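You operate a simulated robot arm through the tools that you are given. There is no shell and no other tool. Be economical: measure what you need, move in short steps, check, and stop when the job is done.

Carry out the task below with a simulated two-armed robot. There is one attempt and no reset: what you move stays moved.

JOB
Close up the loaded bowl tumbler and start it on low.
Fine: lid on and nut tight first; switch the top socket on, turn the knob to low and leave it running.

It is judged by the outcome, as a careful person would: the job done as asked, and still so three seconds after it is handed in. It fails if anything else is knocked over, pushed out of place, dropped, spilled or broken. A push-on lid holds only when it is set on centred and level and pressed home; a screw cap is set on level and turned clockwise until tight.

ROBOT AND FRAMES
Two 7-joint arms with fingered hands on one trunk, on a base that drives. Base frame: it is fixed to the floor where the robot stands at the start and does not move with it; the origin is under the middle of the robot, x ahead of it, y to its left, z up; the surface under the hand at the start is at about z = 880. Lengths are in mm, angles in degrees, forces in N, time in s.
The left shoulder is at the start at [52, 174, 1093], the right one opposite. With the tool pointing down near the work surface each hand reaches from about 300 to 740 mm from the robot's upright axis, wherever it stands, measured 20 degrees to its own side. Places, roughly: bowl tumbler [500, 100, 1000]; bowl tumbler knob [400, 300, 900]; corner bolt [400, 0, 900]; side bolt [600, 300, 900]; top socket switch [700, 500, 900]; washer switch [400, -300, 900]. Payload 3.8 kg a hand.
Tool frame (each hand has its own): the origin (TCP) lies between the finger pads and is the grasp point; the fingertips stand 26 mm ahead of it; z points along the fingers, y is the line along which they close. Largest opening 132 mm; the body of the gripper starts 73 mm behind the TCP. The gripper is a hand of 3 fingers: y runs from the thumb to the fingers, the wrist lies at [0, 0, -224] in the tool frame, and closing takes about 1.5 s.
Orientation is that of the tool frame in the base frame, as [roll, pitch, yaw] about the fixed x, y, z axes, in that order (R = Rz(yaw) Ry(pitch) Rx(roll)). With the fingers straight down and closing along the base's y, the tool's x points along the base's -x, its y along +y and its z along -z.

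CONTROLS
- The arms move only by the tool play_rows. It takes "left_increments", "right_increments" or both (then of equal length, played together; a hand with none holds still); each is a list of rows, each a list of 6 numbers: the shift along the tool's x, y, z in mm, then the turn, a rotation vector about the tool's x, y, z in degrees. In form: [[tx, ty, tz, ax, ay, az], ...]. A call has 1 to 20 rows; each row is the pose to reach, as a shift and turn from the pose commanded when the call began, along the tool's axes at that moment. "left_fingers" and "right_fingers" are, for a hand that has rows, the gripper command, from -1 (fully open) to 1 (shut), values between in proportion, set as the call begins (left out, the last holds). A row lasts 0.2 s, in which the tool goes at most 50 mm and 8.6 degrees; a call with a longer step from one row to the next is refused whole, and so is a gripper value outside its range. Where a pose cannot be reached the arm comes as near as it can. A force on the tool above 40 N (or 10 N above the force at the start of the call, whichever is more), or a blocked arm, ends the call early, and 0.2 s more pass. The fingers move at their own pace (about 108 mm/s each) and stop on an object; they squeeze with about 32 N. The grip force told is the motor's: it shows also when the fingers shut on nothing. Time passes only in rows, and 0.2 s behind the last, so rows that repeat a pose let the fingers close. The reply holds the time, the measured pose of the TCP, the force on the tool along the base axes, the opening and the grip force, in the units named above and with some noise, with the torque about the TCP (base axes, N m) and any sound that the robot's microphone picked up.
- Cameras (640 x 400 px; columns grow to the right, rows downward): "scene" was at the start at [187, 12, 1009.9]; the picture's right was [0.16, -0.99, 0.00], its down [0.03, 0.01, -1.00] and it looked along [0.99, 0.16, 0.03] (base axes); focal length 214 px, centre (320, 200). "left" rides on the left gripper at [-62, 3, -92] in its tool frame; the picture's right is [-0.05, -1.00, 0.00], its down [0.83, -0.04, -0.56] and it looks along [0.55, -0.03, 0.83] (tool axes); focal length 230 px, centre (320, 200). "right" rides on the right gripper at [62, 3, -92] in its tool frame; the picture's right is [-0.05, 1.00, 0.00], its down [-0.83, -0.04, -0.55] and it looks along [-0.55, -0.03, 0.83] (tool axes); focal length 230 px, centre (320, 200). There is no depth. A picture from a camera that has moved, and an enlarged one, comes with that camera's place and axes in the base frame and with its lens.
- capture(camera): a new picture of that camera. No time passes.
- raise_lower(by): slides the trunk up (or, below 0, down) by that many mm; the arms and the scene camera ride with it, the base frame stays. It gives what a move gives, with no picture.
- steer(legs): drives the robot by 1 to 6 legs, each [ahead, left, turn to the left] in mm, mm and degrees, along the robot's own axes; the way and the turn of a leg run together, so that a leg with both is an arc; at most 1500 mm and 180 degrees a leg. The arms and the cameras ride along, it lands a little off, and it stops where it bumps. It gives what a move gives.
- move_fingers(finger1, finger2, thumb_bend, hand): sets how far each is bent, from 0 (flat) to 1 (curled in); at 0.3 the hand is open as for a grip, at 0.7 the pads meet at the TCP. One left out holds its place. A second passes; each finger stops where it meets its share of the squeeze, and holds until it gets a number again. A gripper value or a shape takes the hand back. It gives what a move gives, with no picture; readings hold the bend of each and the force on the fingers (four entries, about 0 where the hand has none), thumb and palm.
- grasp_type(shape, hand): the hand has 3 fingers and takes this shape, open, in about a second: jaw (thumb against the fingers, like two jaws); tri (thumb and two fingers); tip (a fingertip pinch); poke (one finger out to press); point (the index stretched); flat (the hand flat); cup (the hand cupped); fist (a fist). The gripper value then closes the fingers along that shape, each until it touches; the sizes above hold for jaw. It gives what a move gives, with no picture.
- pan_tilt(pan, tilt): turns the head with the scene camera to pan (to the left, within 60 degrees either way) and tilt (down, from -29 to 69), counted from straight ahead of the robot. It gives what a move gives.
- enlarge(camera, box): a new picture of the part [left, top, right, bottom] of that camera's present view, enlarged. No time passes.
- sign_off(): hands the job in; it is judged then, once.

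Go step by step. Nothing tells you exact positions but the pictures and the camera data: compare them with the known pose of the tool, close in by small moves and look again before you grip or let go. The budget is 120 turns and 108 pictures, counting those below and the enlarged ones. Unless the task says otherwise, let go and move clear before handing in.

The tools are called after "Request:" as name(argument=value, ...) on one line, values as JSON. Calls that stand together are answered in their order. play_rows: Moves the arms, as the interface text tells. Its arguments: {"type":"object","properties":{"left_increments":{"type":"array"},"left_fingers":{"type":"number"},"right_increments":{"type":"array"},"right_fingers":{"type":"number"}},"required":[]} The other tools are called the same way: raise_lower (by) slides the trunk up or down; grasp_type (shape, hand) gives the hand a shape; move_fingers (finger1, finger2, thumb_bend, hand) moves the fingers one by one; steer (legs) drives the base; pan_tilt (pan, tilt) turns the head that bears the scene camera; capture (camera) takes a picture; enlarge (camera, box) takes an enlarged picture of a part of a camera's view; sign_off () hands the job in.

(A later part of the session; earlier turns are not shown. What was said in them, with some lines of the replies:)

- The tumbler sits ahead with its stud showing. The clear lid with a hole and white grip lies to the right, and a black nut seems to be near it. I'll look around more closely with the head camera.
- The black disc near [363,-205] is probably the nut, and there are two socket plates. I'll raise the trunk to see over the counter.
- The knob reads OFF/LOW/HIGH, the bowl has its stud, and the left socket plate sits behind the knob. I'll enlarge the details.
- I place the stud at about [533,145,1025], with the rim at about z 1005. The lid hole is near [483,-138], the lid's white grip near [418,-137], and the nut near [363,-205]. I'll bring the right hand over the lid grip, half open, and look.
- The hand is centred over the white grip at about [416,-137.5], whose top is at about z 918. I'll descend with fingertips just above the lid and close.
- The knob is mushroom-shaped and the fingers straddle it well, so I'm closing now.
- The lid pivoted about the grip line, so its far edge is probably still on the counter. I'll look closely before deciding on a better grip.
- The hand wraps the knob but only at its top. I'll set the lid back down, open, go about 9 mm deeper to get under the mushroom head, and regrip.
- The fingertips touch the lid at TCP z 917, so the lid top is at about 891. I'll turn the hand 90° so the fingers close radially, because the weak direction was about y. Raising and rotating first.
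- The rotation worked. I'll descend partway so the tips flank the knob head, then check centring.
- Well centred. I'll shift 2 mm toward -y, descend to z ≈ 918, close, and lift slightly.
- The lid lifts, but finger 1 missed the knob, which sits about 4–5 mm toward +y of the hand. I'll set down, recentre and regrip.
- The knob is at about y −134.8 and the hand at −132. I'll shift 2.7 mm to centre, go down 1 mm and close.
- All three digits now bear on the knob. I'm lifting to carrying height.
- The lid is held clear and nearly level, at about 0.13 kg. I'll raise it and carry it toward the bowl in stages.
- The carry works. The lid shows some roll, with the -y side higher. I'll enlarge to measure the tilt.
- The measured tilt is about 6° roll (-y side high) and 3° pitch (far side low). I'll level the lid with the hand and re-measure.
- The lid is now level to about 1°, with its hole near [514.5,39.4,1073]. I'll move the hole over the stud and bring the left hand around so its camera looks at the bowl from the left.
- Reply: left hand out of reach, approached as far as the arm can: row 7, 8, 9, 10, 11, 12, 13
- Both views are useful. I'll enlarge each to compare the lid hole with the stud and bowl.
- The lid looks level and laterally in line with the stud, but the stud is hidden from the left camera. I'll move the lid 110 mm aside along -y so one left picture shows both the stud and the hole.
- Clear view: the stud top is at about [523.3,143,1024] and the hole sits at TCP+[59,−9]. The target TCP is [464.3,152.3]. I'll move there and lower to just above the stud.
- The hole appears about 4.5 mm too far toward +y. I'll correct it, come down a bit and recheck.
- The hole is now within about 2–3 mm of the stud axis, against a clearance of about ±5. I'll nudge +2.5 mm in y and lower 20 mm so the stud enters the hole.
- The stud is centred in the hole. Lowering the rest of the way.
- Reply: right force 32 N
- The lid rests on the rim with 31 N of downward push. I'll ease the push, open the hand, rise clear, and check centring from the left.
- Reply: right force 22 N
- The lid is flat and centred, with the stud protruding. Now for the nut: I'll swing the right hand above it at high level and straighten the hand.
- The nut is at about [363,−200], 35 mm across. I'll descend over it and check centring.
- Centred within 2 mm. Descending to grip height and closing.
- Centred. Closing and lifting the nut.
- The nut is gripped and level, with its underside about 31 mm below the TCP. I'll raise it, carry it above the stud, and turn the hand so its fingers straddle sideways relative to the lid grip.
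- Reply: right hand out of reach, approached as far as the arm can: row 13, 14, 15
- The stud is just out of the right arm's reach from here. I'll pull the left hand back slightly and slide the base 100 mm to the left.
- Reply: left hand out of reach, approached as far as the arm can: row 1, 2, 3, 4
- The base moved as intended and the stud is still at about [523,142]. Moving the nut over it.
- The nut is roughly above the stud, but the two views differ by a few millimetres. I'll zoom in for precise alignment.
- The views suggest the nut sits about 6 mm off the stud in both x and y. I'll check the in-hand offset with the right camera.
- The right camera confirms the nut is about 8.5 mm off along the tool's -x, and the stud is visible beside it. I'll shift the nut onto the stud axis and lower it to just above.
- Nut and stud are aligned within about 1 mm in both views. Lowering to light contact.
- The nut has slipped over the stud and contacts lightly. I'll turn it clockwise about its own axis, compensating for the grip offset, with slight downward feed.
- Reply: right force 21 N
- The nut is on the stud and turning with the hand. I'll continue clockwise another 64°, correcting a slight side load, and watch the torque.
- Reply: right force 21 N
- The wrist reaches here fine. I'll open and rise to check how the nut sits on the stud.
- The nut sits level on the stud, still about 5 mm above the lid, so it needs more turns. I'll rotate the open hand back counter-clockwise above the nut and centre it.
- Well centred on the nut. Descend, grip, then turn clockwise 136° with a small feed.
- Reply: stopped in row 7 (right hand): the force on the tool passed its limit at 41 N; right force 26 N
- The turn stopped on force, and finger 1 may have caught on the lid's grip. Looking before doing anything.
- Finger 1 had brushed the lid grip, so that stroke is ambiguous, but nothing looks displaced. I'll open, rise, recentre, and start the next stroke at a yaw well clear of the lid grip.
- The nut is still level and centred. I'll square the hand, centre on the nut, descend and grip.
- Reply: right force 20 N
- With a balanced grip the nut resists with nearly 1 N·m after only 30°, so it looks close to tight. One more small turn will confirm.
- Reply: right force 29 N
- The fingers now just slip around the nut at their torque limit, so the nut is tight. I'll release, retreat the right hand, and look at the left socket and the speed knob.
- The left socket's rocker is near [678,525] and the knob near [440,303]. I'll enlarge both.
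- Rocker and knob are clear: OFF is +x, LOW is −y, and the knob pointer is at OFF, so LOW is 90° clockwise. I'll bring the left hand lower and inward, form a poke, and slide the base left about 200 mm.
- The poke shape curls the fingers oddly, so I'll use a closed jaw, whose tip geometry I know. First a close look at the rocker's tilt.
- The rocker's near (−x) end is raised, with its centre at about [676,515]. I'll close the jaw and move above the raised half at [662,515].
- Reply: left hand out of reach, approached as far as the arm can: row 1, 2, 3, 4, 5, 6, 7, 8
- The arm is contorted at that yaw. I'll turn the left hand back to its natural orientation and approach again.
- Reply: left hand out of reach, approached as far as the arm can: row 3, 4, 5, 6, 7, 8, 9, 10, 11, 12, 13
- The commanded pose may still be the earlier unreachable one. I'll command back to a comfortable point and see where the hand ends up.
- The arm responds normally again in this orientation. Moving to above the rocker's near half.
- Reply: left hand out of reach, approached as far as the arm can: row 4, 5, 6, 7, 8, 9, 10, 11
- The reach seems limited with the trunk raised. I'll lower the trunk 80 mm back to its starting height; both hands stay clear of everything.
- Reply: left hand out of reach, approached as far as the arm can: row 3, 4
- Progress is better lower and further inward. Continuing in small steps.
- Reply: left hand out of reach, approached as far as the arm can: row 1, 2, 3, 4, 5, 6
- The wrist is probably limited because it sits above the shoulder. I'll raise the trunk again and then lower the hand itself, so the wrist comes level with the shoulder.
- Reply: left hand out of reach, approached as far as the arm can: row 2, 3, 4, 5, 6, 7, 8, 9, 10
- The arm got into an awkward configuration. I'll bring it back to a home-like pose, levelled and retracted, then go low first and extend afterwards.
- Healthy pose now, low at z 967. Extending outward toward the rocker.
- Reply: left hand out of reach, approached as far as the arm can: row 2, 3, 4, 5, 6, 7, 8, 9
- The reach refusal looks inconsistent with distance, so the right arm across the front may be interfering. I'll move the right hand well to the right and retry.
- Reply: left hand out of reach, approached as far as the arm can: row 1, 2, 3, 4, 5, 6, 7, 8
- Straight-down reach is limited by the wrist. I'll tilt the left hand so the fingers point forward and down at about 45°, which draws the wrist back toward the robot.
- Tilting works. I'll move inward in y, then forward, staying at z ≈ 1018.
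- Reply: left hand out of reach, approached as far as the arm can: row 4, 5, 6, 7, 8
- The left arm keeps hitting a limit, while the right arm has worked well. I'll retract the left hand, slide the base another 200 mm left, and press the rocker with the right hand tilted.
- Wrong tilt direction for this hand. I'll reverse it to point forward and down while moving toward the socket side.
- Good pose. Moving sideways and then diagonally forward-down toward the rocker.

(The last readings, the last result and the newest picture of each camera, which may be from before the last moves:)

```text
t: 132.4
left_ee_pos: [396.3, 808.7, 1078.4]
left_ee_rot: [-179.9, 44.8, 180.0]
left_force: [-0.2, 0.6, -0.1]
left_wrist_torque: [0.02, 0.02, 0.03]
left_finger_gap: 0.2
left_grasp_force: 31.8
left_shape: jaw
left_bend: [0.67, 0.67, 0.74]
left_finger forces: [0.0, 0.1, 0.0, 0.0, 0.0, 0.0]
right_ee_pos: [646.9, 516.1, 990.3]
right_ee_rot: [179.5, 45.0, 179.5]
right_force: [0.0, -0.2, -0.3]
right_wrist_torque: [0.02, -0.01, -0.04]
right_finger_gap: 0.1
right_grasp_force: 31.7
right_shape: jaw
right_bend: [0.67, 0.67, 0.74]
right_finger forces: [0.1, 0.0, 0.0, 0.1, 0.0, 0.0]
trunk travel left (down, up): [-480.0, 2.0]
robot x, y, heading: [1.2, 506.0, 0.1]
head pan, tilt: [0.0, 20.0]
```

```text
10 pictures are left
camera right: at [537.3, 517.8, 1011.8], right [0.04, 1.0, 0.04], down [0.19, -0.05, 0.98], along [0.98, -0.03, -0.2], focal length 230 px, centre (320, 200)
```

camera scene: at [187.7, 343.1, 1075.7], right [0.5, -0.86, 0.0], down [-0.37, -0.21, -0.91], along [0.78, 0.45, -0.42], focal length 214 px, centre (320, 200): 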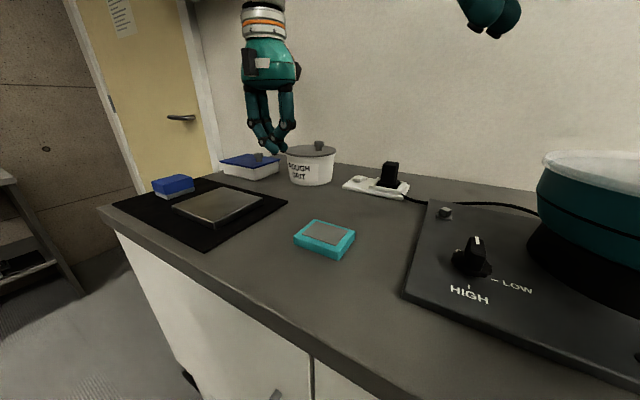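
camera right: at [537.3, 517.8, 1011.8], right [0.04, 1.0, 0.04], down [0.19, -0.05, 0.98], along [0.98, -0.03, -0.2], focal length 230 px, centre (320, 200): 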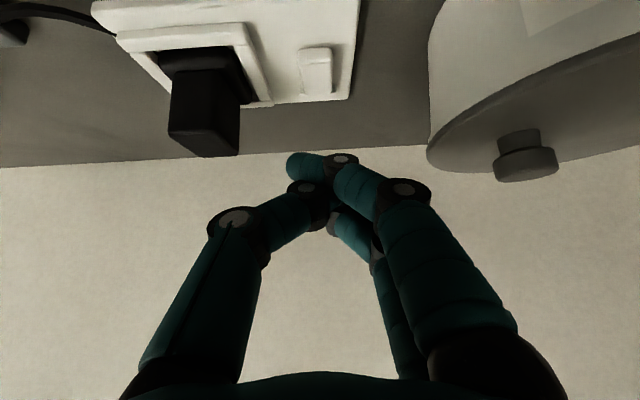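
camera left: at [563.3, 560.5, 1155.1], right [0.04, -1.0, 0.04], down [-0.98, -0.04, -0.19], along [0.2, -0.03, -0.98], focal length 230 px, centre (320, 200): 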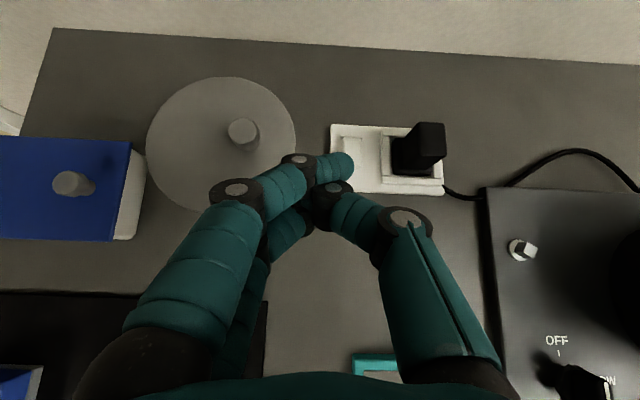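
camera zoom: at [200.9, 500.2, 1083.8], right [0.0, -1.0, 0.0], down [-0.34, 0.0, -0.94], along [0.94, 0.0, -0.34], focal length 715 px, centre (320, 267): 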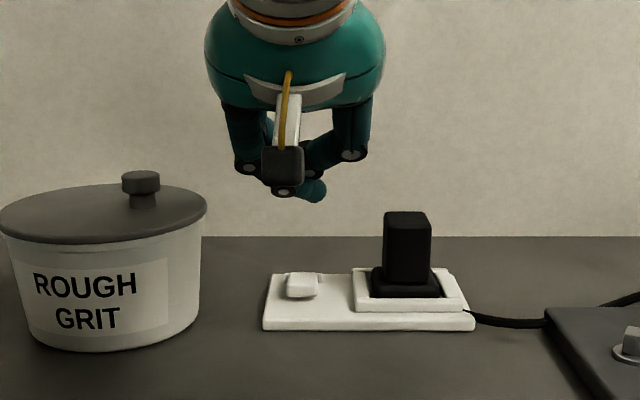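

The tilted reach is excellent. The rocker is centred at about [677,514]. One close look at which end is raised.

Request:
enlarge(camera="right", box=[280, 30, 360, 110])

Request:
enlarge(camera="scene", box=[300, 175, 340, 205])

```text
5.00 times, centred on (320, 70) of right
camera zoom: at [537.3, 517.8, 1011.8], right [0.04, 1.0, 0.04], down [0.19, -0.05, 0.98], along [0.98, -0.03, -0.2], focal length 1150 px, centre (320, 850)
```

zoom: 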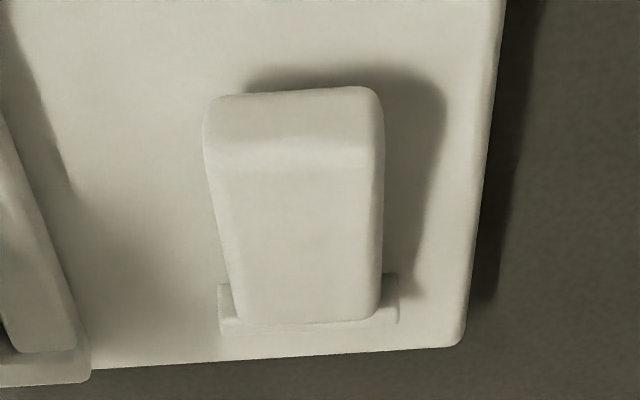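

```text
13.33 times, centred on (320, 190) of scene
camera zoom: at [200.9, 500.2, 1083.8], right [0.0, -1.0, 0.0], down [-0.34, 0.0, -0.94], along [0.94, 0.0, -0.34], focal length 2860 px, centre (320, 333)
```

zoom: 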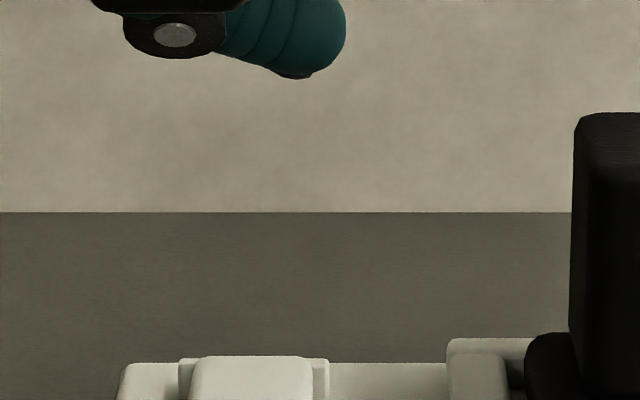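

The near (−x) end is clearly raised and the far end is flush, so I press the near end at about [670,514]. The fingertip is at about [667,505,961]. Aligning and pressing straight down.

Request:
play_rows(right_increments=[[-2.1, 8.5, 2.1, 0, 0, 0], [12, 8.5, 16.3, 0, 0, 0], [26.2, 8.5, 30.4, 0, 0, 0], [38.2, 8.5, 42.4, 0, 0, 0], [42.4, 8.5, 46.7, 0, 0, 0], [46, 8.5, 50.2, 0, 0, 0], [49, 8.5, 53.2, 0, 0, 0], [49, 8.5, 53.2, 0, 0, 0]])

Request:
enlarge(camera="scene", box=[270, 160, 370, 235])

```text
t: 134.2
left_ee_pos: [394.3, 808.9, 1078.7]
left_ee_rot: [-179.9, 45.1, -179.9]
left_force: [0.6, 0.4, 0.0]
left_wrist_torque: [-0.01, 0.03, -0.06]
left_finger_gap: 0.2
left_grasp_force: 31.8
left_shape: jaw
left_bend: [0.67, 0.67, 0.74]
left_finger forces: [0.1, 0.0, 0.1, 0.0, 0.0, 0.0]
right_ee_pos: [646.7, 524.1, 922.8]
right_ee_rot: [179.6, 45.2, 179.4]
right_force: [-6.5, 3.0, 9.9]
right_wrist_torque: [-0.09, 0.09, -0.07]
right_finger_gap: 0.0
right_grasp_force: 31.9
right_shape: jaw
right_bend: [0.71, 0.67, 0.74]
right_finger forces: [20.4, 0.1, 0.1, 0.0, 0.0, 0.1]
trunk travel left (down, up): [-480.0, 2.0]
robot x, y, heading: [-2.7, 500.4, 0.1]
head pan, tilt: [0.0, 20.0]
```

```text
5.33 times, centred on (320, 198) of scene
camera zoom: at [199.6, 500.4, 1084.2], right [0.0, -1.0, 0.0], down [-0.34, 0.0, -0.94], along [0.94, 0.0, -0.34], focal length 1144 px, centre (320, 213)
```

zoom: 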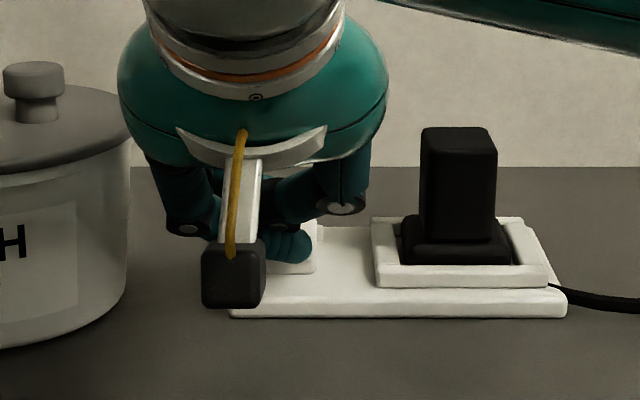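

The finger is on the rocker with 10 N. Pressing a little further, then lifting to check.

Request:
play_rows(right_increments=[[2.1, 0, 2.1, 0, 0, 0], [4.2, 0, 4.2, 0, 0, 0], [6.4, 0, 6.4, 0, 0, 0], [6.4, 0, 6.4, 0, 0, 0]])

```text
t: 135.2
left_ee_pos: [394.2, 811.0, 1079.5]
left_ee_rot: [-179.9, 45.0, 179.9]
left_force: [-0.2, -0.2, -0.3]
left_wrist_torque: [0.0, -0.01, -0.01]
left_finger_gap: 0.0
left_grasp_force: 32.0
left_shape: jaw
left_bend: [0.67, 0.67, 0.74]
left_finger forces: [0.1, 0.0, 0.0, 0.0, 0.1, 0.0]
right_ee_pos: [646.9, 526.6, 912.8]
right_ee_rot: [179.6, 45.2, 179.5]
right_force: [-9.8, 4.7, 16.8]
right_wrist_torque: [-0.17, 0.12, -0.16]
right_finger_gap: 0.2
right_grasp_force: 31.8
right_shape: jaw
right_bend: [0.73, 0.68, 0.75]
right_finger forces: [31.3, 0.0, 0.0, 0.1, 0.0, 0.0]
trunk travel left (down, up): [-480.0, 2.0]
robot x, y, heading: [3.0, 503.0, -0.3]
head pan, tilt: [0.0, 20.0]
```

Lifting straight up to inspect the rocker.

Request:
play_rows(right_increments=[[-14, 0, -14, 0, 0, 0], [-34, -8, -34, 0, 0, 0], [-54, -8, -54, 0, 0, 0], [-54, -8, -54, 0, 0, 0]])

Request:
enlarge(camera="right", box=[260, 10, 380, 120])

```text
t: 136.2
left_ee_pos: [395.3, 809.4, 1077.8]
left_ee_rot: [-179.8, 44.9, -179.9]
left_force: [-0.2, 0.0, 0.3]
left_wrist_torque: [-0.02, 0.02, -0.01]
left_finger_gap: 0.0
left_grasp_force: 32.0
left_shape: jaw
left_bend: [0.67, 0.67, 0.74]
left_finger forces: [0.0, 0.0, 0.0, 0.0, 0.0, 0.1]
right_ee_pos: [649.4, 513.2, 984.4]
right_ee_rot: [179.7, 44.9, 179.3]
right_force: [0.3, -1.5, 0.6]
right_wrist_torque: [-0.02, -0.02, 0.03]
right_finger_gap: 0.2
right_grasp_force: 31.9
right_shape: jaw
right_bend: [0.7, 0.68, 0.75]
right_finger forces: [0.1, 0.0, 0.1, 0.0, 0.1, 0.1]
trunk travel left (down, up): [-480.0, 2.0]
robot x, y, heading: [-2.3, 502.6, 0.4]
head pan, tilt: [0.0, 20.0]
```

```text
3.64 times, centred on (320, 65) of right
camera zoom: at [540.4, 516.3, 1007.4], right [0.04, 1.0, 0.04], down [0.2, -0.05, 0.98], along [0.98, -0.03, -0.2], focal length 837 px, centre (320, 691)
```

zoom: 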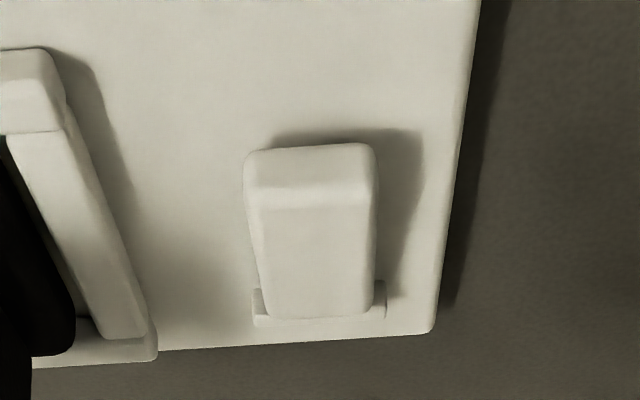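

The rocker didn't flip: 17 N through the flexing finger wasn't enough. I'll press again slightly further in and deeper, watching the force.

Request:
play_rows(right_increments=[[12, 9, 15, 0, 0, 0], [27, 9, 30, 0, 0, 0], [40, 9, 43, 0, 0, 0], [46, 9, 49, 0, 0, 0], [51, 9, 54, 0, 0, 0], [55, 9, 58, 0, 0, 0], [59, 9, 62, 0, 0, 0], [62, 9, 65, 0, 0, 0], [62, 9, 65, 0, 0, 0]])

Request:
enlarge(camera="scene", box=[290, 175, 350, 220])

```text
t: 138.2
left_ee_pos: [392.5, 809.0, 1078.2]
left_ee_rot: [180.0, 44.9, 179.8]
left_force: [0.0, -0.3, -0.8]
left_wrist_torque: [-0.03, -0.01, 0.01]
left_finger_gap: 0.0
left_grasp_force: 31.6
left_shape: jaw
left_bend: [0.67, 0.67, 0.74]
left_finger forces: [0.0, 0.1, 0.0, 0.0, 0.0, 0.1]
right_ee_pos: [649.9, 530.5, 909.7]
right_ee_rot: [179.0, 46.4, 179.6]
right_force: [-19.0, -1.8, 22.3]
right_wrist_torque: [-0.46, 0.06, -0.42]
right_finger_gap: 0.0
right_grasp_force: 32.0
right_shape: jaw
right_bend: [0.74, 0.71, 0.76]
right_finger forces: [37.9, 16.9, 0.0, 0.0, 0.0, 0.0]
trunk travel left (down, up): [-480.0, 2.0]
robot x, y, heading: [-3.7, 502.4, 0.2]
head pan, tilt: [0.0, 20.0]
stopped in row 9 (right hand): the force on the tool passed its limit at 40 N (the readings are from after the stop); the commanded pose is now the measured one
```

```text
8.89 times, centred on (320, 198) of scene
camera zoom: at [197.4, 499.3, 1083.8], right [0.0, -1.0, 0.0], down [-0.34, 0.0, -0.94], along [0.94, 0.0, -0.34], focal length 1906 px, centre (320, 222)
```

zoom: 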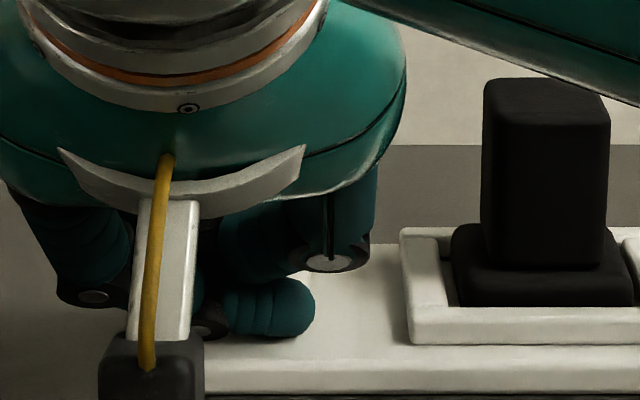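

That press peaked at 40 N, and the rocker front is no longer visible beneath the finger. Lifting and checking.

Request:
play_rows(right_increments=[[-14, 0, -14, 0, 0, 0], [-34, -10, -34, 0, 0, 0], [-56, -14, -56, 0, 0, 0], [-56, -14, -56, 0, 0, 0]])

Request:
enlarge(camera="right", box=[260, 10, 380, 120])

```text
t: 139.2
left_ee_pos: [396.0, 809.7, 1077.4]
left_ee_rot: [-180.0, 44.9, -180.0]
left_force: [0.4, -0.5, 0.2]
left_wrist_torque: [0.02, 0.0, 0.01]
left_finger_gap: 0.0
left_grasp_force: 31.6
left_shape: jaw
left_bend: [0.67, 0.67, 0.74]
left_finger forces: [0.0, 0.1, 0.0, 0.0, 0.0, 0.0]
right_ee_pos: [651.8, 514.0, 982.4]
right_ee_rot: [179.4, 45.8, 179.6]
right_force: [-0.2, -0.1, -0.1]
right_wrist_torque: [-0.02, 0.01, 0.01]
right_finger_gap: 0.0
right_grasp_force: 31.9
right_shape: jaw
right_bend: [0.7, 0.69, 0.75]
right_finger forces: [0.1, 0.0, 0.1, 0.0, 0.0, 0.1]
trunk travel left (down, up): [-480.0, 2.0]
robot x, y, heading: [-0.9, 501.7, -0.1]
head pan, tilt: [0.0, 20.0]
```

```text
3.64 times, centred on (320, 65) of right
camera zoom: at [541.7, 516.2, 1003.1], right [0.04, 1.0, 0.05], down [0.18, -0.05, 0.98], along [0.98, -0.03, -0.18], focal length 837 px, centre (320, 691)
```

zoom: 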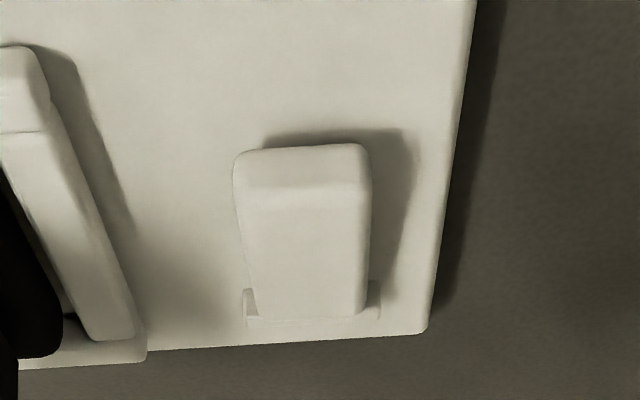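

The rocker's near edge dropped from about 899 to 895.5, so it moved but hasn't fully flipped. I'll press once more nearer its edge for better leverage.

Request:
play_rows(right_increments=[[3.7, 9.5, -3.8, 0, 0, 0], [20, 9.5, 12, 0, 0, 0], [36, 9.5, 28, 0, 0, 0], [46, 9.5, 38, 0, 0, 0], [51, 9.5, 43, 0, 0, 0], [55, 9.5, 47, 0, 0, 0], [59, 9.5, 51, 0, 0, 0], [62, 9.5, 54, 0, 0, 0], [65, 9.5, 57, 0, 0, 0], [65, 9.5, 57, 0, 0, 0]])

Request:
play_rows(right_increments=[[-14, 0, -14, 0, 0, 0], [-34, -10, -34, 0, 0, 0], [-56, -14, -56, 0, 0, 0], [-56, -14, -56, 0, 0, 0]])

Request:
enlarge(camera="right", box=[260, 10, 380, 120])

```text
t: 141.4
left_ee_pos: [394.0, 809.4, 1076.6]
left_ee_rot: [180.0, 45.0, 179.9]
left_force: [-0.2, -0.4, -0.1]
left_wrist_torque: [-0.02, 0.0, 0.02]
left_finger_gap: 0.0
left_grasp_force: 32.1
left_shape: jaw
left_bend: [0.67, 0.67, 0.74]
left_finger forces: [0.0, 0.1, 0.0, 0.0, 0.0, 0.0]
right_ee_pos: [648.6, 528.5, 909.8]
right_ee_rot: [178.7, 47.4, 179.8]
right_force: [-8.0, -0.4, 19.4]
right_wrist_torque: [-0.44, 0.06, -0.2]
right_finger_gap: 0.2
right_grasp_force: 31.3
right_shape: jaw
right_bend: [0.73, 0.71, 0.75]
right_finger forces: [28.5, 0.0, 0.1, 0.0, 0.0, 0.0]
trunk travel left (down, up): [-480.0, 2.0]
robot x, y, heading: [-0.3, 502.9, -0.1]
head pan, tilt: [0.0, 20.0]
stopped in row 10 (right hand): the force on the tool passed its limit at 40 N (the readings are from after the stop); the commanded pose is now the measured one
```

```text
t: 142.4
left_ee_pos: [397.3, 810.0, 1077.7]
left_ee_rot: [-179.9, 44.9, -180.0]
left_force: [0.3, 0.2, -0.6]
left_wrist_torque: [0.01, 0.03, -0.01]
left_finger_gap: 0.0
left_grasp_force: 31.9
left_shape: jaw
left_bend: [0.67, 0.67, 0.74]
left_finger forces: [0.0, 0.1, 0.0, 0.0, 0.0, 0.0]
right_ee_pos: [646.2, 512.9, 985.7]
right_ee_rot: [179.0, 46.8, 179.7]
right_force: [0.2, 0.1, -0.4]
right_wrist_torque: [-0.01, 0.01, 0.02]
right_finger_gap: 0.4
right_grasp_force: 31.8
right_shape: jaw
right_bend: [0.7, 0.69, 0.75]
right_finger forces: [0.0, 0.0, 0.1, 0.0, 0.0, 0.1]
trunk travel left (down, up): [-480.0, 2.0]
robot x, y, heading: [-1.7, 504.1, 0.1]
head pan, tilt: [0.0, 20.0]
```

```text
3.64 times, centred on (320, 65) of right
camera zoom: at [536.5, 513.3, 1004.3], right [0.03, 1.0, 0.05], down [0.16, -0.05, 0.99], along [0.99, -0.02, -0.16], focal length 837 px, centre (320, 691)
```

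zoom: 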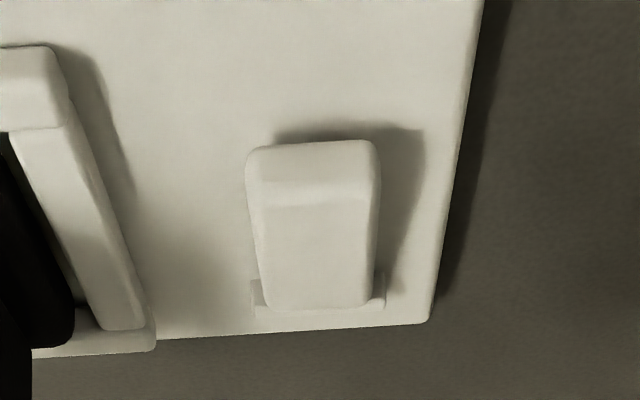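

The rocker went back after the third press, probably because the second finger also touched its far side. I'll use the poke shape so only one tip touches, and press only the near end.

Request:
grasp_type(hand="right", shape="poke")

Request:
play_rows(right_increments=[[-2.7, 1, 2.9, 0, 0, 0], [19.2, 1, 23.5, 0, 0, 0], [33.8, 1, 37.2, 0, 0, 0], [39.6, 1, 42.6, 0, 0, 0], [42.5, 1, 45.4, 0, 0, 0], [45.4, 1, 48.1, 0, 0, 0], [45.4, 1, 48.1, 0, 0, 0]])

```text
t: 143.3
left_ee_pos: [396.5, 809.9, 1077.9]
left_ee_rot: [-179.8, 45.0, -180.0]
left_force: [0.5, -0.5, -0.4]
left_wrist_torque: [0.02, 0.01, -0.03]
left_finger_gap: 0.0
left_grasp_force: 31.8
left_shape: jaw
left_bend: [0.67, 0.67, 0.74]
left_finger forces: [0.1, 0.0, 0.1, 0.1, 0.0, 0.0]
right_ee_pos: [645.9, 512.5, 986.1]
right_ee_rot: [179.0, 46.9, 179.8]
right_force: [-0.1, 0.3, 0.1]
right_wrist_torque: [0.02, 0.0, 0.03]
right_finger_gap: 0.0
right_grasp_force: 0.0
right_shape: poke
right_bend: [1.0, 1.0, 1.0]
right_finger forces: [0.1, 0.0, 0.0, 0.0, 0.1, 0.0]
trunk travel left (down, up): [-480.0, 2.0]
robot x, y, heading: [-0.6, 503.2, 0.3]
head pan, tilt: [0.0, 20.0]
```

```text
t: 144.9
left_ee_pos: [396.0, 810.5, 1077.2]
left_ee_rot: [-179.9, 45.0, -179.9]
left_force: [0.2, 0.1, 0.2]
left_wrist_torque: [0.01, -0.01, 0.01]
left_finger_gap: 0.0
left_grasp_force: 32.3
left_shape: jaw
left_bend: [0.67, 0.67, 0.74]
left_finger forces: [0.0, 0.0, 0.0, 0.0, 0.0, 0.0]
right_ee_pos: [651.2, 514.0, 918.3]
right_ee_rot: [179.0, 46.9, 179.8]
right_force: [-0.1, -0.4, -0.4]
right_wrist_torque: [0.02, -0.04, -0.01]
right_finger_gap: 0.0
right_grasp_force: 0.0
right_shape: poke
right_bend: [1.0, 1.0, 1.0]
right_finger forces: [0.0, 0.0, 0.0, 0.0, 0.0, 0.0]
trunk travel left (down, up): [-480.0, 2.0]
robot x, y, heading: [-4.9, 505.5, -0.2]
head pan, tilt: [0.0, 20.0]
```

No contact yet, because the poke finger is still curled from the closed gripper command. I'll rise, extend it, and come down again.

Request:
play_rows(right_increments=[[-18, 0, -17, 0, 0, 0], [-36.5, 0, -34, 0, 0, 0], [-36.5, 0, -34, 0, 0, 0]])

Request:
play_rows(right_increments=[[0, 0, 0, 0, 0, 0], [0, 0, 0, 0, 0, 0], [0, 0, 0, 0, 0, 0], [0, 0, 0, 0, 0, 0], [0, 0, 0, 0, 0, 0], [0, 0, 0, 0, 0, 0]], right_fingers=-1)

Request:
enlarge(camera="scene", box=[260, 140, 380, 230])

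```text
t: 145.8
left_ee_pos: [395.4, 810.0, 1077.5]
left_ee_rot: [-179.9, 44.9, -180.0]
left_force: [0.3, 0.2, 0.1]
left_wrist_torque: [-0.01, 0.03, -0.01]
left_finger_gap: 0.0
left_grasp_force: 32.2
left_shape: jaw
left_bend: [0.67, 0.67, 0.74]
left_finger forces: [0.0, 0.0, 0.1, 0.1, 0.0, 0.1]
right_ee_pos: [651.3, 514.3, 968.1]
right_ee_rot: [179.1, 46.9, 179.8]
right_force: [-0.6, -0.2, -0.1]
right_wrist_torque: [0.01, -0.01, 0.02]
right_finger_gap: 0.0
right_grasp_force: 0.0
right_shape: poke
right_bend: [1.0, 1.0, 1.0]
right_finger forces: [0.0, 0.0, 0.0, 0.0, 0.0, 0.0]
trunk travel left (down, up): [-480.0, 2.0]
robot x, y, heading: [-1.1, 503.7, -0.1]
head pan, tilt: [0.0, 20.0]
```

```text
t: 147.2
left_ee_pos: [396.0, 810.2, 1077.4]
left_ee_rot: [-179.9, 44.9, 180.0]
left_force: [0.1, 0.9, 0.6]
left_wrist_torque: [-0.01, 0.01, 0.0]
left_finger_gap: 0.0
left_grasp_force: 31.3
left_shape: jaw
left_bend: [0.67, 0.67, 0.74]
left_finger forces: [0.1, 0.1, 0.0, 0.0, 0.1, 0.1]
right_ee_pos: [651.2, 514.2, 968.1]
right_ee_rot: [179.0, 46.9, 179.8]
right_force: [1.0, -0.9, 0.0]
right_wrist_torque: [0.0, 0.02, 0.03]
right_finger_gap: 0.0
right_grasp_force: 0.1
right_shape: poke
right_bend: [1.0, 1.0, 1.0]
right_finger forces: [0.0, 0.1, 0.0, 0.0, 0.0, 0.0]
trunk travel left (down, up): [-480.0, 2.0]
robot x, y, heading: [0.3, 500.3, 0.3]
head pan, tilt: [0.0, 20.0]
```

```text
4.44 times, centred on (320, 185) of scene
camera zoom: at [201.0, 500.2, 1083.8], right [0.0, -1.0, 0.0], down [-0.34, 0.0, -0.94], along [0.94, 0.0, -0.34], focal length 953 px, centre (320, 267)
```

zoom: 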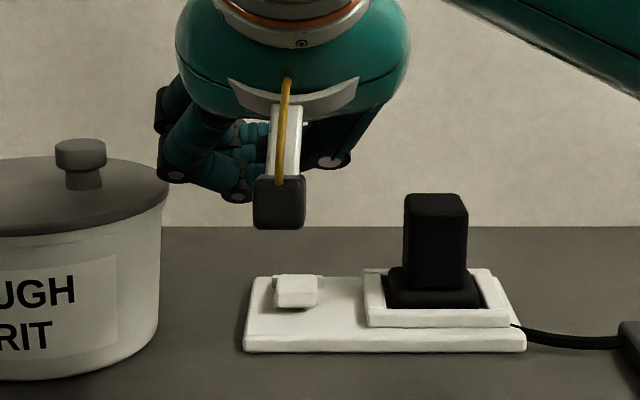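

The shape left everything curled, so I'll extend just the thumb to the axis as the poker and press the near end again.

Request:
move_fingers(hand="right", finger1=1.0, finger2=1.0, thumb_bend=0.7)

Request:
play_rows(right_increments=[[14.6, 0, 13.7, 0, 0, 0], [25.5, 0, 24, 0, 0, 0], [32.8, 0, 30.8, 0, 0, 0], [35.7, 0, 33.6, 0, 0, 0], [38, 0, 35.6, 0, 0, 0], [38, 0, 35.6, 0, 0, 0]])

```text
t: 148.2
left_ee_pos: [396.1, 808.4, 1077.7]
left_ee_rot: [-179.8, 44.9, 180.0]
left_force: [-0.2, -0.8, 0.2]
left_wrist_torque: [-0.02, 0.02, 0.01]
left_finger_gap: 0.1
left_grasp_force: 31.6
left_shape: jaw
left_bend: [0.67, 0.67, 0.74]
left_finger forces: [0.0, 0.1, 0.0, 0.1, 0.1, 0.0]
right_ee_pos: [651.8, 515.3, 967.5]
right_ee_rot: [179.0, 46.9, 179.8]
right_force: [0.0, 0.9, -0.1]
right_wrist_torque: [0.01, 0.0, -0.03]
right_finger_gap: 18.6
right_grasp_force: 0.2
right_shape: fingers
right_bend: [0.89, 0.88, 0.79]
right_finger forces: [0.1, 0.1, 0.0, 0.1, 0.1, 0.0]
trunk travel left (down, up): [-480.0, 2.0]
robot x, y, heading: [-1.4, 499.6, 0.2]
head pan, tilt: [0.0, 20.0]
```

```text
t: 149.6
left_ee_pos: [395.9, 810.2, 1077.5]
left_ee_rot: [-179.9, 45.0, -180.0]
left_force: [-0.3, -0.7, 0.9]
left_wrist_torque: [-0.01, 0.01, 0.0]
left_finger_gap: 0.1
left_grasp_force: 31.6
left_shape: jaw
left_bend: [0.67, 0.67, 0.74]
left_finger forces: [0.0, 0.0, 0.0, 0.0, 0.0, 0.0]
right_ee_pos: [651.2, 514.3, 917.9]
right_ee_rot: [179.0, 47.0, 179.7]
right_force: [-2.0, -1.2, 4.3]
right_wrist_torque: [0.02, -0.05, 0.01]
right_finger_gap: 18.0
right_grasp_force: 0.0
right_shape: fingers
right_bend: [0.89, 0.88, 0.79]
right_finger forces: [0.1, 0.0, 0.0, 0.0, 0.0, 0.0]
trunk travel left (down, up): [-480.0, 2.0]
robot x, y, heading: [-0.6, 506.3, 0.1]
head pan, tilt: [0.0, 20.0]
```

Light contact at 4 N. Pressing onward in small steps.

Request:
play_rows(right_increments=[[2.2, 0, 2.1, 0, 0, 0], [4.4, 0, 4.1, 0, 0, 0], [5.8, 0, 5.5, 0, 0, 0], [5.8, 0, 5.5, 0, 0, 0]])

```text
t: 150.6
left_ee_pos: [394.2, 809.3, 1079.6]
left_ee_rot: [179.9, 45.2, 179.9]
left_force: [-0.4, 0.9, -0.1]
left_wrist_torque: [-0.04, 0.0, -0.01]
left_finger_gap: 0.0
left_grasp_force: 31.8
left_shape: jaw
left_bend: [0.67, 0.67, 0.74]
left_finger forces: [0.0, 0.1, 0.0, 0.0, 0.0, 0.0]
right_ee_pos: [651.7, 515.8, 917.4]
right_ee_rot: [178.9, 47.7, 179.7]
right_force: [2.5, -6.5, 29.2]
right_wrist_torque: [0.08, -0.32, -0.08]
right_finger_gap: 18.3
right_grasp_force: 18.4
right_shape: fingers
right_bend: [0.89, 0.88, 0.78]
right_finger forces: [0.0, 0.0, 0.0, 0.0, 37.9, 0.0]
trunk travel left (down, up): [-480.0, 2.0]
robot x, y, heading: [-3.2, 506.4, -0.0]
head pan, tilt: [0.0, 20.0]
```

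It's stiff at 29 N, so I'm probably near the pivot. I'll lift, shift 8 mm toward the near edge, and press again.

Request:
play_rows(right_increments=[[-11.7, 0, -11, 0, 0, 0], [-6.2, 0, -16.8, 0, 0, 0], [-1, 0, -12, 0, 0, 0], [2.5, 0, -8.6, 0, 0, 0], [5.5, 0, -5.8, 0, 0, 0], [5.5, 0, -5.8, 0, 0, 0]])

```text
t: 151.9
left_ee_pos: [393.3, 807.9, 1081.0]
left_ee_rot: [-180.0, 45.2, 180.0]
left_force: [0.0, 0.5, -0.6]
left_wrist_torque: [0.01, 0.0, 0.02]
left_finger_gap: 0.0
left_grasp_force: 31.9
left_shape: jaw
left_bend: [0.67, 0.67, 0.74]
left_finger forces: [0.1, 0.0, 0.1, 0.1, 0.1, 0.1]
right_ee_pos: [643.7, 513.3, 915.0]
right_ee_rot: [178.8, 47.7, 179.5]
right_force: [-2.1, -7.2, 26.4]
right_wrist_torque: [0.07, -0.25, -0.08]
right_finger_gap: 18.1
right_grasp_force: 17.4
right_shape: fingers
right_bend: [0.88, 0.88, 0.78]
right_finger forces: [0.0, 0.1, 0.0, 0.0, 35.3, 0.0]
trunk travel left (down, up): [-480.0, 2.0]
robot x, y, heading: [-0.9, 502.6, -0.0]
head pan, tilt: [0.0, 20.0]
```

The surface is now lower toward the near side, which suggests the rocker has flipped. I'll lift and verify.

Request:
play_rows(right_increments=[[-14, 0, -13, 0, 0, 0], [-36, 0, -34, 0, 0, 0], [-52, 0, -49, 0, 0, 0], [-52, 0, -49, 0, 0, 0]])

Request:
enlarge(camera="right", box=[260, 0, 380, 120])

```text
t: 152.9
left_ee_pos: [396.9, 808.4, 1078.4]
left_ee_rot: [-179.9, 44.8, 180.0]
left_force: [-0.6, -0.3, -1.0]
left_wrist_torque: [-0.01, -0.02, 0.0]
left_finger_gap: 0.0
left_grasp_force: 32.0
left_shape: jaw
left_bend: [0.67, 0.67, 0.74]
left_finger forces: [0.0, 0.0, 0.0, 0.1, 0.0, 0.1]
right_ee_pos: [642.3, 514.5, 980.5]
right_ee_rot: [179.1, 46.8, 179.8]
right_force: [0.5, 0.9, 0.1]
right_wrist_torque: [-0.01, 0.01, 0.01]
right_finger_gap: 18.2
right_grasp_force: 0.1
right_shape: fingers
right_bend: [0.88, 0.88, 0.78]
right_finger forces: [0.0, 0.1, 0.0, 0.1, 0.0, 0.1]
trunk travel left (down, up): [-480.0, 2.0]
robot x, y, heading: [1.6, 502.4, 0.2]
head pan, tilt: [0.0, 20.0]
```

```text
3.33 times, centred on (320, 60) of right
camera zoom: at [532.9, 514.8, 999.3], right [0.03, 1.0, 0.05], down [0.16, -0.05, 0.98], along [0.99, -0.02, -0.17], focal length 767 px, centre (320, 667)
```

zoom: 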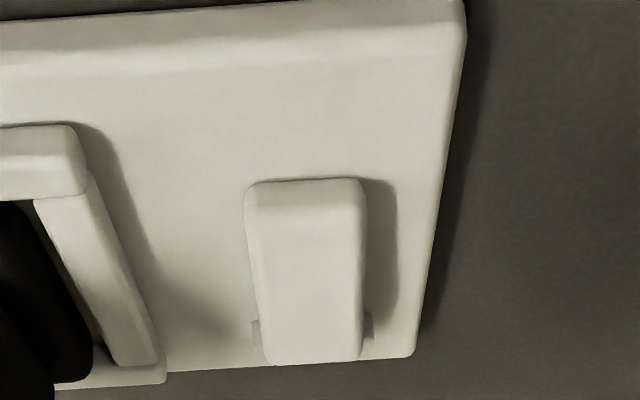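

The rocker is now clearly flipped, with the near end down and the far end up, so the socket is on. Next is the knob near [438,292]. I'll retract, straighten the right hand, return to jaw shape and move the base right 150 mm.

Request:
play_rows(right_increments=[[0, 0, -40, 0, 0, 0], [0, 0, -80, 0, 0, 0], [0, 0, -120, 0, 0, 0], [0, 0, -150, 0, 8, 0], [0, 0, -150, 0, 16, 0], [0, 0, -150, 0, 24, 0], [0, 0, -150, 0, 32, 0], [0, 0, -150, 0, 40, 0], [0, 0, -150, 0, 46.8, 0], [0, 0, -150, 0, 46.8, 0]])

Request:
grasp_type(hand="right", shape="jaw")

Request:
steer(legs=[[0, -150, 0]])

```text
t: 155.2
left_ee_pos: [396.7, 808.8, 1076.9]
left_ee_rot: [-179.9, 44.9, 180.0]
left_force: [0.1, 0.2, 0.0]
left_wrist_torque: [-0.02, 0.01, -0.01]
left_finger_gap: 0.1
left_grasp_force: 32.3
left_shape: jaw
left_bend: [0.67, 0.67, 0.74]
left_finger forces: [0.0, 0.0, 0.0, 0.1, 0.0, 0.0]
right_ee_pos: [533.4, 511.8, 1082.7]
right_ee_rot: [179.3, 0.2, -179.5]
right_force: [0.3, -0.2, 0.5]
right_wrist_torque: [-0.02, 0.02, 0.02]
right_finger_gap: 18.1
right_grasp_force: 0.0
right_shape: fingers
right_bend: [0.88, 0.88, 0.78]
right_finger forces: [0.0, 0.0, 0.1, 0.0, 0.0, 0.0]
trunk travel left (down, up): [-480.0, 2.0]
robot x, y, heading: [1.0, 503.2, 0.0]
head pan, tilt: [0.0, 20.0]
```

```text
t: 156.1
left_ee_pos: [396.0, 809.2, 1078.0]
left_ee_rot: [-179.9, 45.0, 180.0]
left_force: [-0.5, -1.1, 0.9]
left_wrist_torque: [0.0, 0.01, 0.03]
left_finger_gap: 0.0
left_grasp_force: 31.4
left_shape: jaw
left_bend: [0.67, 0.67, 0.74]
left_finger forces: [0.0, 0.0, 0.1, 0.1, 0.1, 0.0]
right_ee_pos: [533.1, 510.9, 1083.4]
right_ee_rot: [179.4, 0.1, -179.5]
right_force: [0.7, -0.1, 0.6]
right_wrist_torque: [-0.04, -0.04, -0.02]
right_finger_gap: 131.7
right_grasp_force: 0.1
right_shape: jaw
right_bend: [0.3, 0.3, 0.3]
right_finger forces: [0.0, 0.0, 0.1, 0.0, 0.0, 0.1]
trunk travel left (down, up): [-480.0, 2.0]
robot x, y, heading: [2.8, 503.2, 0.1]
head pan, tilt: [0.0, 20.0]
```

```text
t: 158.0
left_ee_pos: [395.7, 659.7, 1077.2]
left_ee_rot: [-179.9, 44.9, -179.8]
left_force: [0.6, -0.1, 0.9]
left_wrist_torque: [-0.01, 0.0, -0.04]
left_finger_gap: 0.0
left_grasp_force: 32.8
left_shape: jaw
left_bend: [0.67, 0.67, 0.74]
left_finger forces: [0.0, 0.0, 0.0, 0.0, 0.1, 0.0]
right_ee_pos: [534.4, 362.7, 1083.3]
right_ee_rot: [179.3, 0.0, -179.5]
right_force: [0.2, 0.7, -1.1]
right_wrist_torque: [0.01, -0.04, -0.01]
right_finger_gap: 132.0
right_grasp_force: 0.1
right_shape: jaw
right_bend: [0.3, 0.3, 0.3]
right_finger forces: [0.0, 0.1, 0.0, 0.0, 0.0, 0.0]
trunk travel left (down, up): [-480.0, 2.0]
robot x, y, heading: [-1.2, 351.2, -0.0]
head pan, tilt: [0.0, 20.0]
```

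Moving above the knob with a half-open hand for one last look.

Request:
play_rows(right_increments=[[32, -24, 0, 0, 0, 0], [64, -48, 20, 0, 0, 0], [96, -71, 50, 0, 0, 0], [96, -71, 90, 0, 0, 0], [96, -71, 90, 0, 0, 0], [96, -71, 90, 0, 0, 0]], right_fingers=0)

Request:
capture(camera="right")

```text
t: 159.4
left_ee_pos: [396.3, 660.8, 1077.8]
left_ee_rot: [-179.9, 45.0, -179.9]
left_force: [0.4, -0.2, -0.4]
left_wrist_torque: [0.01, -0.01, -0.02]
left_finger_gap: 0.0
left_grasp_force: 32.2
left_shape: jaw
left_bend: [0.67, 0.67, 0.74]
left_finger forces: [0.1, 0.1, 0.0, 0.1, 0.2, 0.1]
right_ee_pos: [439.1, 289.9, 990.9]
right_ee_rot: [179.3, 0.1, -179.3]
right_force: [-0.3, 0.1, 0.2]
right_wrist_torque: [0.0, 0.03, 0.0]
right_finger_gap: 66.7
right_grasp_force: 0.1
right_shape: jaw
right_bend: [0.73, 0.73, 0.7]
right_finger forces: [0.0, 0.1, 0.0, 0.0, 0.0, 0.1]
trunk travel left (down, up): [-480.0, 2.0]
robot x, y, heading: [-0.8, 356.3, 0.3]
head pan, tilt: [0.0, 20.0]
```

```text
0 pictures are left
camera right: at [377.2, 291.0, 1083.4], right [0.04, 1.0, 0.01], down [0.83, -0.04, 0.56], along [0.56, -0.01, -0.83], focal length 230 px, centre (320, 200)
```

right: 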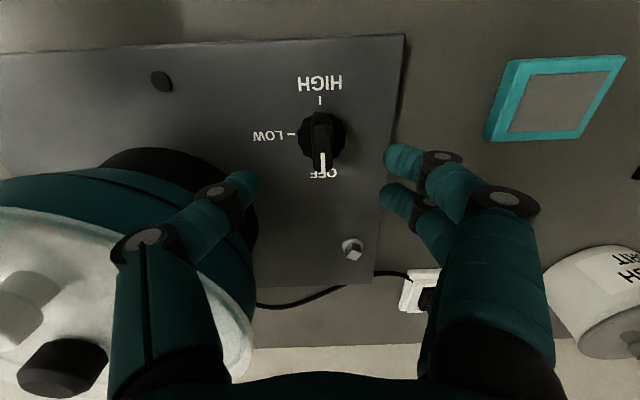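

The knob is centred at about [437,292] with its pointer at OFF (+x), and LOW lies 90° clockwise at −y. I'll descend and grip the blade.

Request:
play_rows(right_increments=[[1.5, 1.5, 15, 0, 0, 0], [1.5, 1.5, 32, 0, 0, 0], [1.5, 1.5, 44, 0, 0, 0], [1.5, 1.5, 48, 0, 0, 0], [1.5, 1.5, 48, 0, 0, 0]])

Request:
play_rows(right_increments=[[0, 0, 0, 0, 0, 0], [0, 0, 0, 0, 0, 0], [0, 0, 0, 0, 0, 0], [0, 0, 0, 0, 0, 0], [0, 0, 0, 0, 0, 0], [0, 0, 0, 0, 0, 0]], right_fingers=1)

```text
t: 160.6
left_ee_pos: [396.2, 660.9, 1078.2]
left_ee_rot: [-179.8, 45.0, -180.0]
left_force: [0.1, 1.0, -0.2]
left_wrist_torque: [0.03, 0.03, 0.0]
left_finger_gap: 0.0
left_grasp_force: 31.9
left_shape: jaw
left_bend: [0.67, 0.67, 0.74]
left_finger forces: [0.1, 0.0, 0.0, 0.0, 0.1, 0.1]
right_ee_pos: [437.9, 293.9, 942.6]
right_ee_rot: [179.3, 0.1, -179.4]
right_force: [0.2, 0.6, -0.6]
right_wrist_torque: [-0.02, 0.01, -0.05]
right_finger_gap: 66.6
right_grasp_force: 0.0
right_shape: jaw
right_bend: [0.73, 0.73, 0.7]
right_finger forces: [0.1, 0.0, 0.0, 0.0, 0.1, 0.1]
trunk travel left (down, up): [-480.0, 2.0]
robot x, y, heading: [1.3, 350.4, -0.0]
head pan, tilt: [0.0, 20.0]
```

```text
t: 162.0
left_ee_pos: [395.4, 660.4, 1078.0]
left_ee_rot: [-179.9, 44.9, -180.0]
left_force: [0.2, 0.0, -0.4]
left_wrist_torque: [-0.02, 0.03, 0.02]
left_finger_gap: 0.0
left_grasp_force: 32.1
left_shape: jaw
left_bend: [0.67, 0.67, 0.74]
left_finger forces: [0.0, 0.0, 0.0, 0.0, 0.0, 0.0]
right_ee_pos: [437.6, 292.9, 943.1]
right_ee_rot: [179.3, 0.1, -179.5]
right_force: [-0.4, 0.0, -4.1]
right_wrist_torque: [0.01, -0.02, 0.02]
right_finger_gap: 9.8
right_grasp_force: 31.9
right_shape: jaw
right_bend: [0.71, 0.71, 0.7]
right_finger forces: [14.3, 14.1, 0.0, 0.0, 28.2, 0.1]
trunk travel left (down, up): [-480.0, 2.0]
robot x, y, heading: [-4.5, 351.9, -0.2]
head pan, tilt: [0.0, 20.0]
```

The blade is gripped squarely. Turning 90° clockwise to LOW.

Request:
play_rows(right_increments=[[0, 0, 0, 0, 0, 7], [0, 0, 0, 0, 0, 14], [0, 0, 0, 0, 0, 21], [0, 0, 0, 0, 0, 28], [0, 0, 0, 0, 0, 35], [0, 0, 0, 0, 0, 42], [0, 0, 0, 0, 0, 49], [0, 0, 0, 0, 0, 56], [0, 0, 0, 0, 0, 63], [0, 0, 0, 0, 0, 70], [0, 0, 0, 0, 0, 77], [0, 0, 0, 0, 0, 84], [0, 0, 0, 0, 0, 90], [0, 0, 0, 0, 0, 90], [0, 0, 0, 0, 0, 90]])

```text
t: 165.2
left_ee_pos: [397.5, 658.0, 1077.6]
left_ee_rot: [-179.9, 45.0, 180.0]
left_force: [-0.1, -0.5, 0.1]
left_wrist_torque: [0.01, 0.0, -0.02]
left_finger_gap: 0.0
left_grasp_force: 32.4
left_shape: jaw
left_bend: [0.67, 0.67, 0.74]
left_finger forces: [0.1, 0.1, 0.0, 0.0, 0.0, 0.1]
right_ee_pos: [437.8, 293.5, 943.2]
right_ee_rot: [179.9, -0.6, 90.3]
right_force: [0.6, -8.6, -10.2]
right_wrist_torque: [-0.22, -0.08, 0.03]
right_finger_gap: 9.7
right_grasp_force: 32.2
right_shape: jaw
right_bend: [0.71, 0.71, 0.7]
right_finger forces: [14.3, 14.4, 0.0, 0.0, 28.2, 0.0]
trunk travel left (down, up): [-480.0, 2.0]
robot x, y, heading: [0.7, 353.7, -0.2]
head pan, tilt: [0.0, 20.0]
```

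The knob followed 90° with the grip intact. I'll release, rise, and listen.

Request:
play_rows(right_increments=[[0, 0, 0, 0, 0, 0], [0, 0, 0, 0, 0, 0], [0, 0, 0, 0, 0, 0], [0, 0, 0, 0, 0, 0], [0, 0, 0, 0, 0, 0], [0, 0, -20, 0, 0, 0], [0, 0, -60, 0, 0, 0], [0, 0, -100, 0, 0, 0], [0, 0, -100, 0, 0, 0], [0, 0, -100, 0, 0, 0], [0, 0, -100, 0, 0, 0], [0, 0, -100, 0, 0, 0]], right_fingers=0.2)

```text
t: 167.8
left_ee_pos: [395.9, 660.1, 1077.6]
left_ee_rot: [-179.9, 44.9, -180.0]
left_force: [0.0, 0.4, 0.6]
left_wrist_torque: [-0.04, 0.01, 0.01]
left_finger_gap: 0.0
left_grasp_force: 32.1
left_shape: jaw
left_bend: [0.67, 0.67, 0.74]
left_finger forces: [0.1, 0.1, 0.1, 0.0, 0.0, 0.1]
right_ee_pos: [437.6, 292.8, 1042.6]
right_ee_rot: [179.9, -0.7, 90.5]
right_force: [-0.7, -0.4, -0.2]
right_wrist_torque: [0.03, -0.02, 0.0]
right_finger_gap: 52.3
right_grasp_force: 0.0
right_shape: jaw
right_bend: [0.73, 0.73, 0.7]
right_finger forces: [0.0, 0.1, 0.0, 0.0, 0.0, 0.1]
trunk travel left (down, up): [-480.0, 2.0]
robot x, y, heading: [-3.4, 353.1, -0.3]
head pan, tilt: [0.0, 20.0]
```

The blade width stayed at 9.7 mm throughout the turn, so the knob is at LOW, and the rocker was seen flipped. I'll move the right hand fully clear.

Request:
play_rows(right_increments=[[0, 0, -30, 0, 0, 0], [0, -30, -60, 0, 0, 0], [0, -60, -80, 0, 0, 0], [0, -80, -80, 0, 0, 0], [0, -80, -80, 0, 0, 0], [0, -80, -80, 0, 0, 0]])

```text
t: 169.2
left_ee_pos: [395.0, 660.1, 1078.1]
left_ee_rot: [-179.9, 45.0, -180.0]
left_force: [0.8, 0.0, -0.6]
left_wrist_torque: [0.03, -0.02, -0.03]
left_finger_gap: 0.0
left_grasp_force: 31.8
left_shape: jaw
left_bend: [0.67, 0.67, 0.74]
left_finger forces: [0.0, 0.0, 0.0, 0.0, 0.0, 0.0]
right_ee_pos: [355.7, 291.0, 1124.0]
right_ee_rot: [179.9, -0.7, 90.5]
right_force: [-0.3, -0.7, 0.2]
right_wrist_torque: [-0.02, 0.02, -0.02]
right_finger_gap: 52.4
right_grasp_force: 0.0
right_shape: jaw
right_bend: [0.73, 0.73, 0.7]
right_finger forces: [0.1, 0.1, 0.0, 0.0, 0.0, 0.1]
trunk travel left (down, up): [-480.0, 2.0]
robot x, y, heading: [-1.8, 352.1, 0.0]
head pan, tilt: [0.0, 20.0]
```

Both hands are clear. The lid is on with the nut tight, the socket rocker is flipped on, and the knob is at LOW, so I'm handing in.

Request:
sign_off()

```text
The job is handed in.
```

I closed up the tumbler and set it to run on low, but I couldn't confirm it is actually running. No motor sound was picked up, and I had no pictures left to check at the end.

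- **Lid:** it sits flat and centred on the bowl rim.
- **Nut:** I tightened it until my fingers slipped on it, at about 1 N·m.
- **Socket:** I took the left-hand socket, whose cord leads to the tumbler, as the top socket. Its switch took several presses; the last picture shows it flipped from its starting position, which I took to be off.
- **Knob:** I turned it 90° clockwise from OFF to LOW. I didn't see it afterwards, but my grip on it held through the whole turn.
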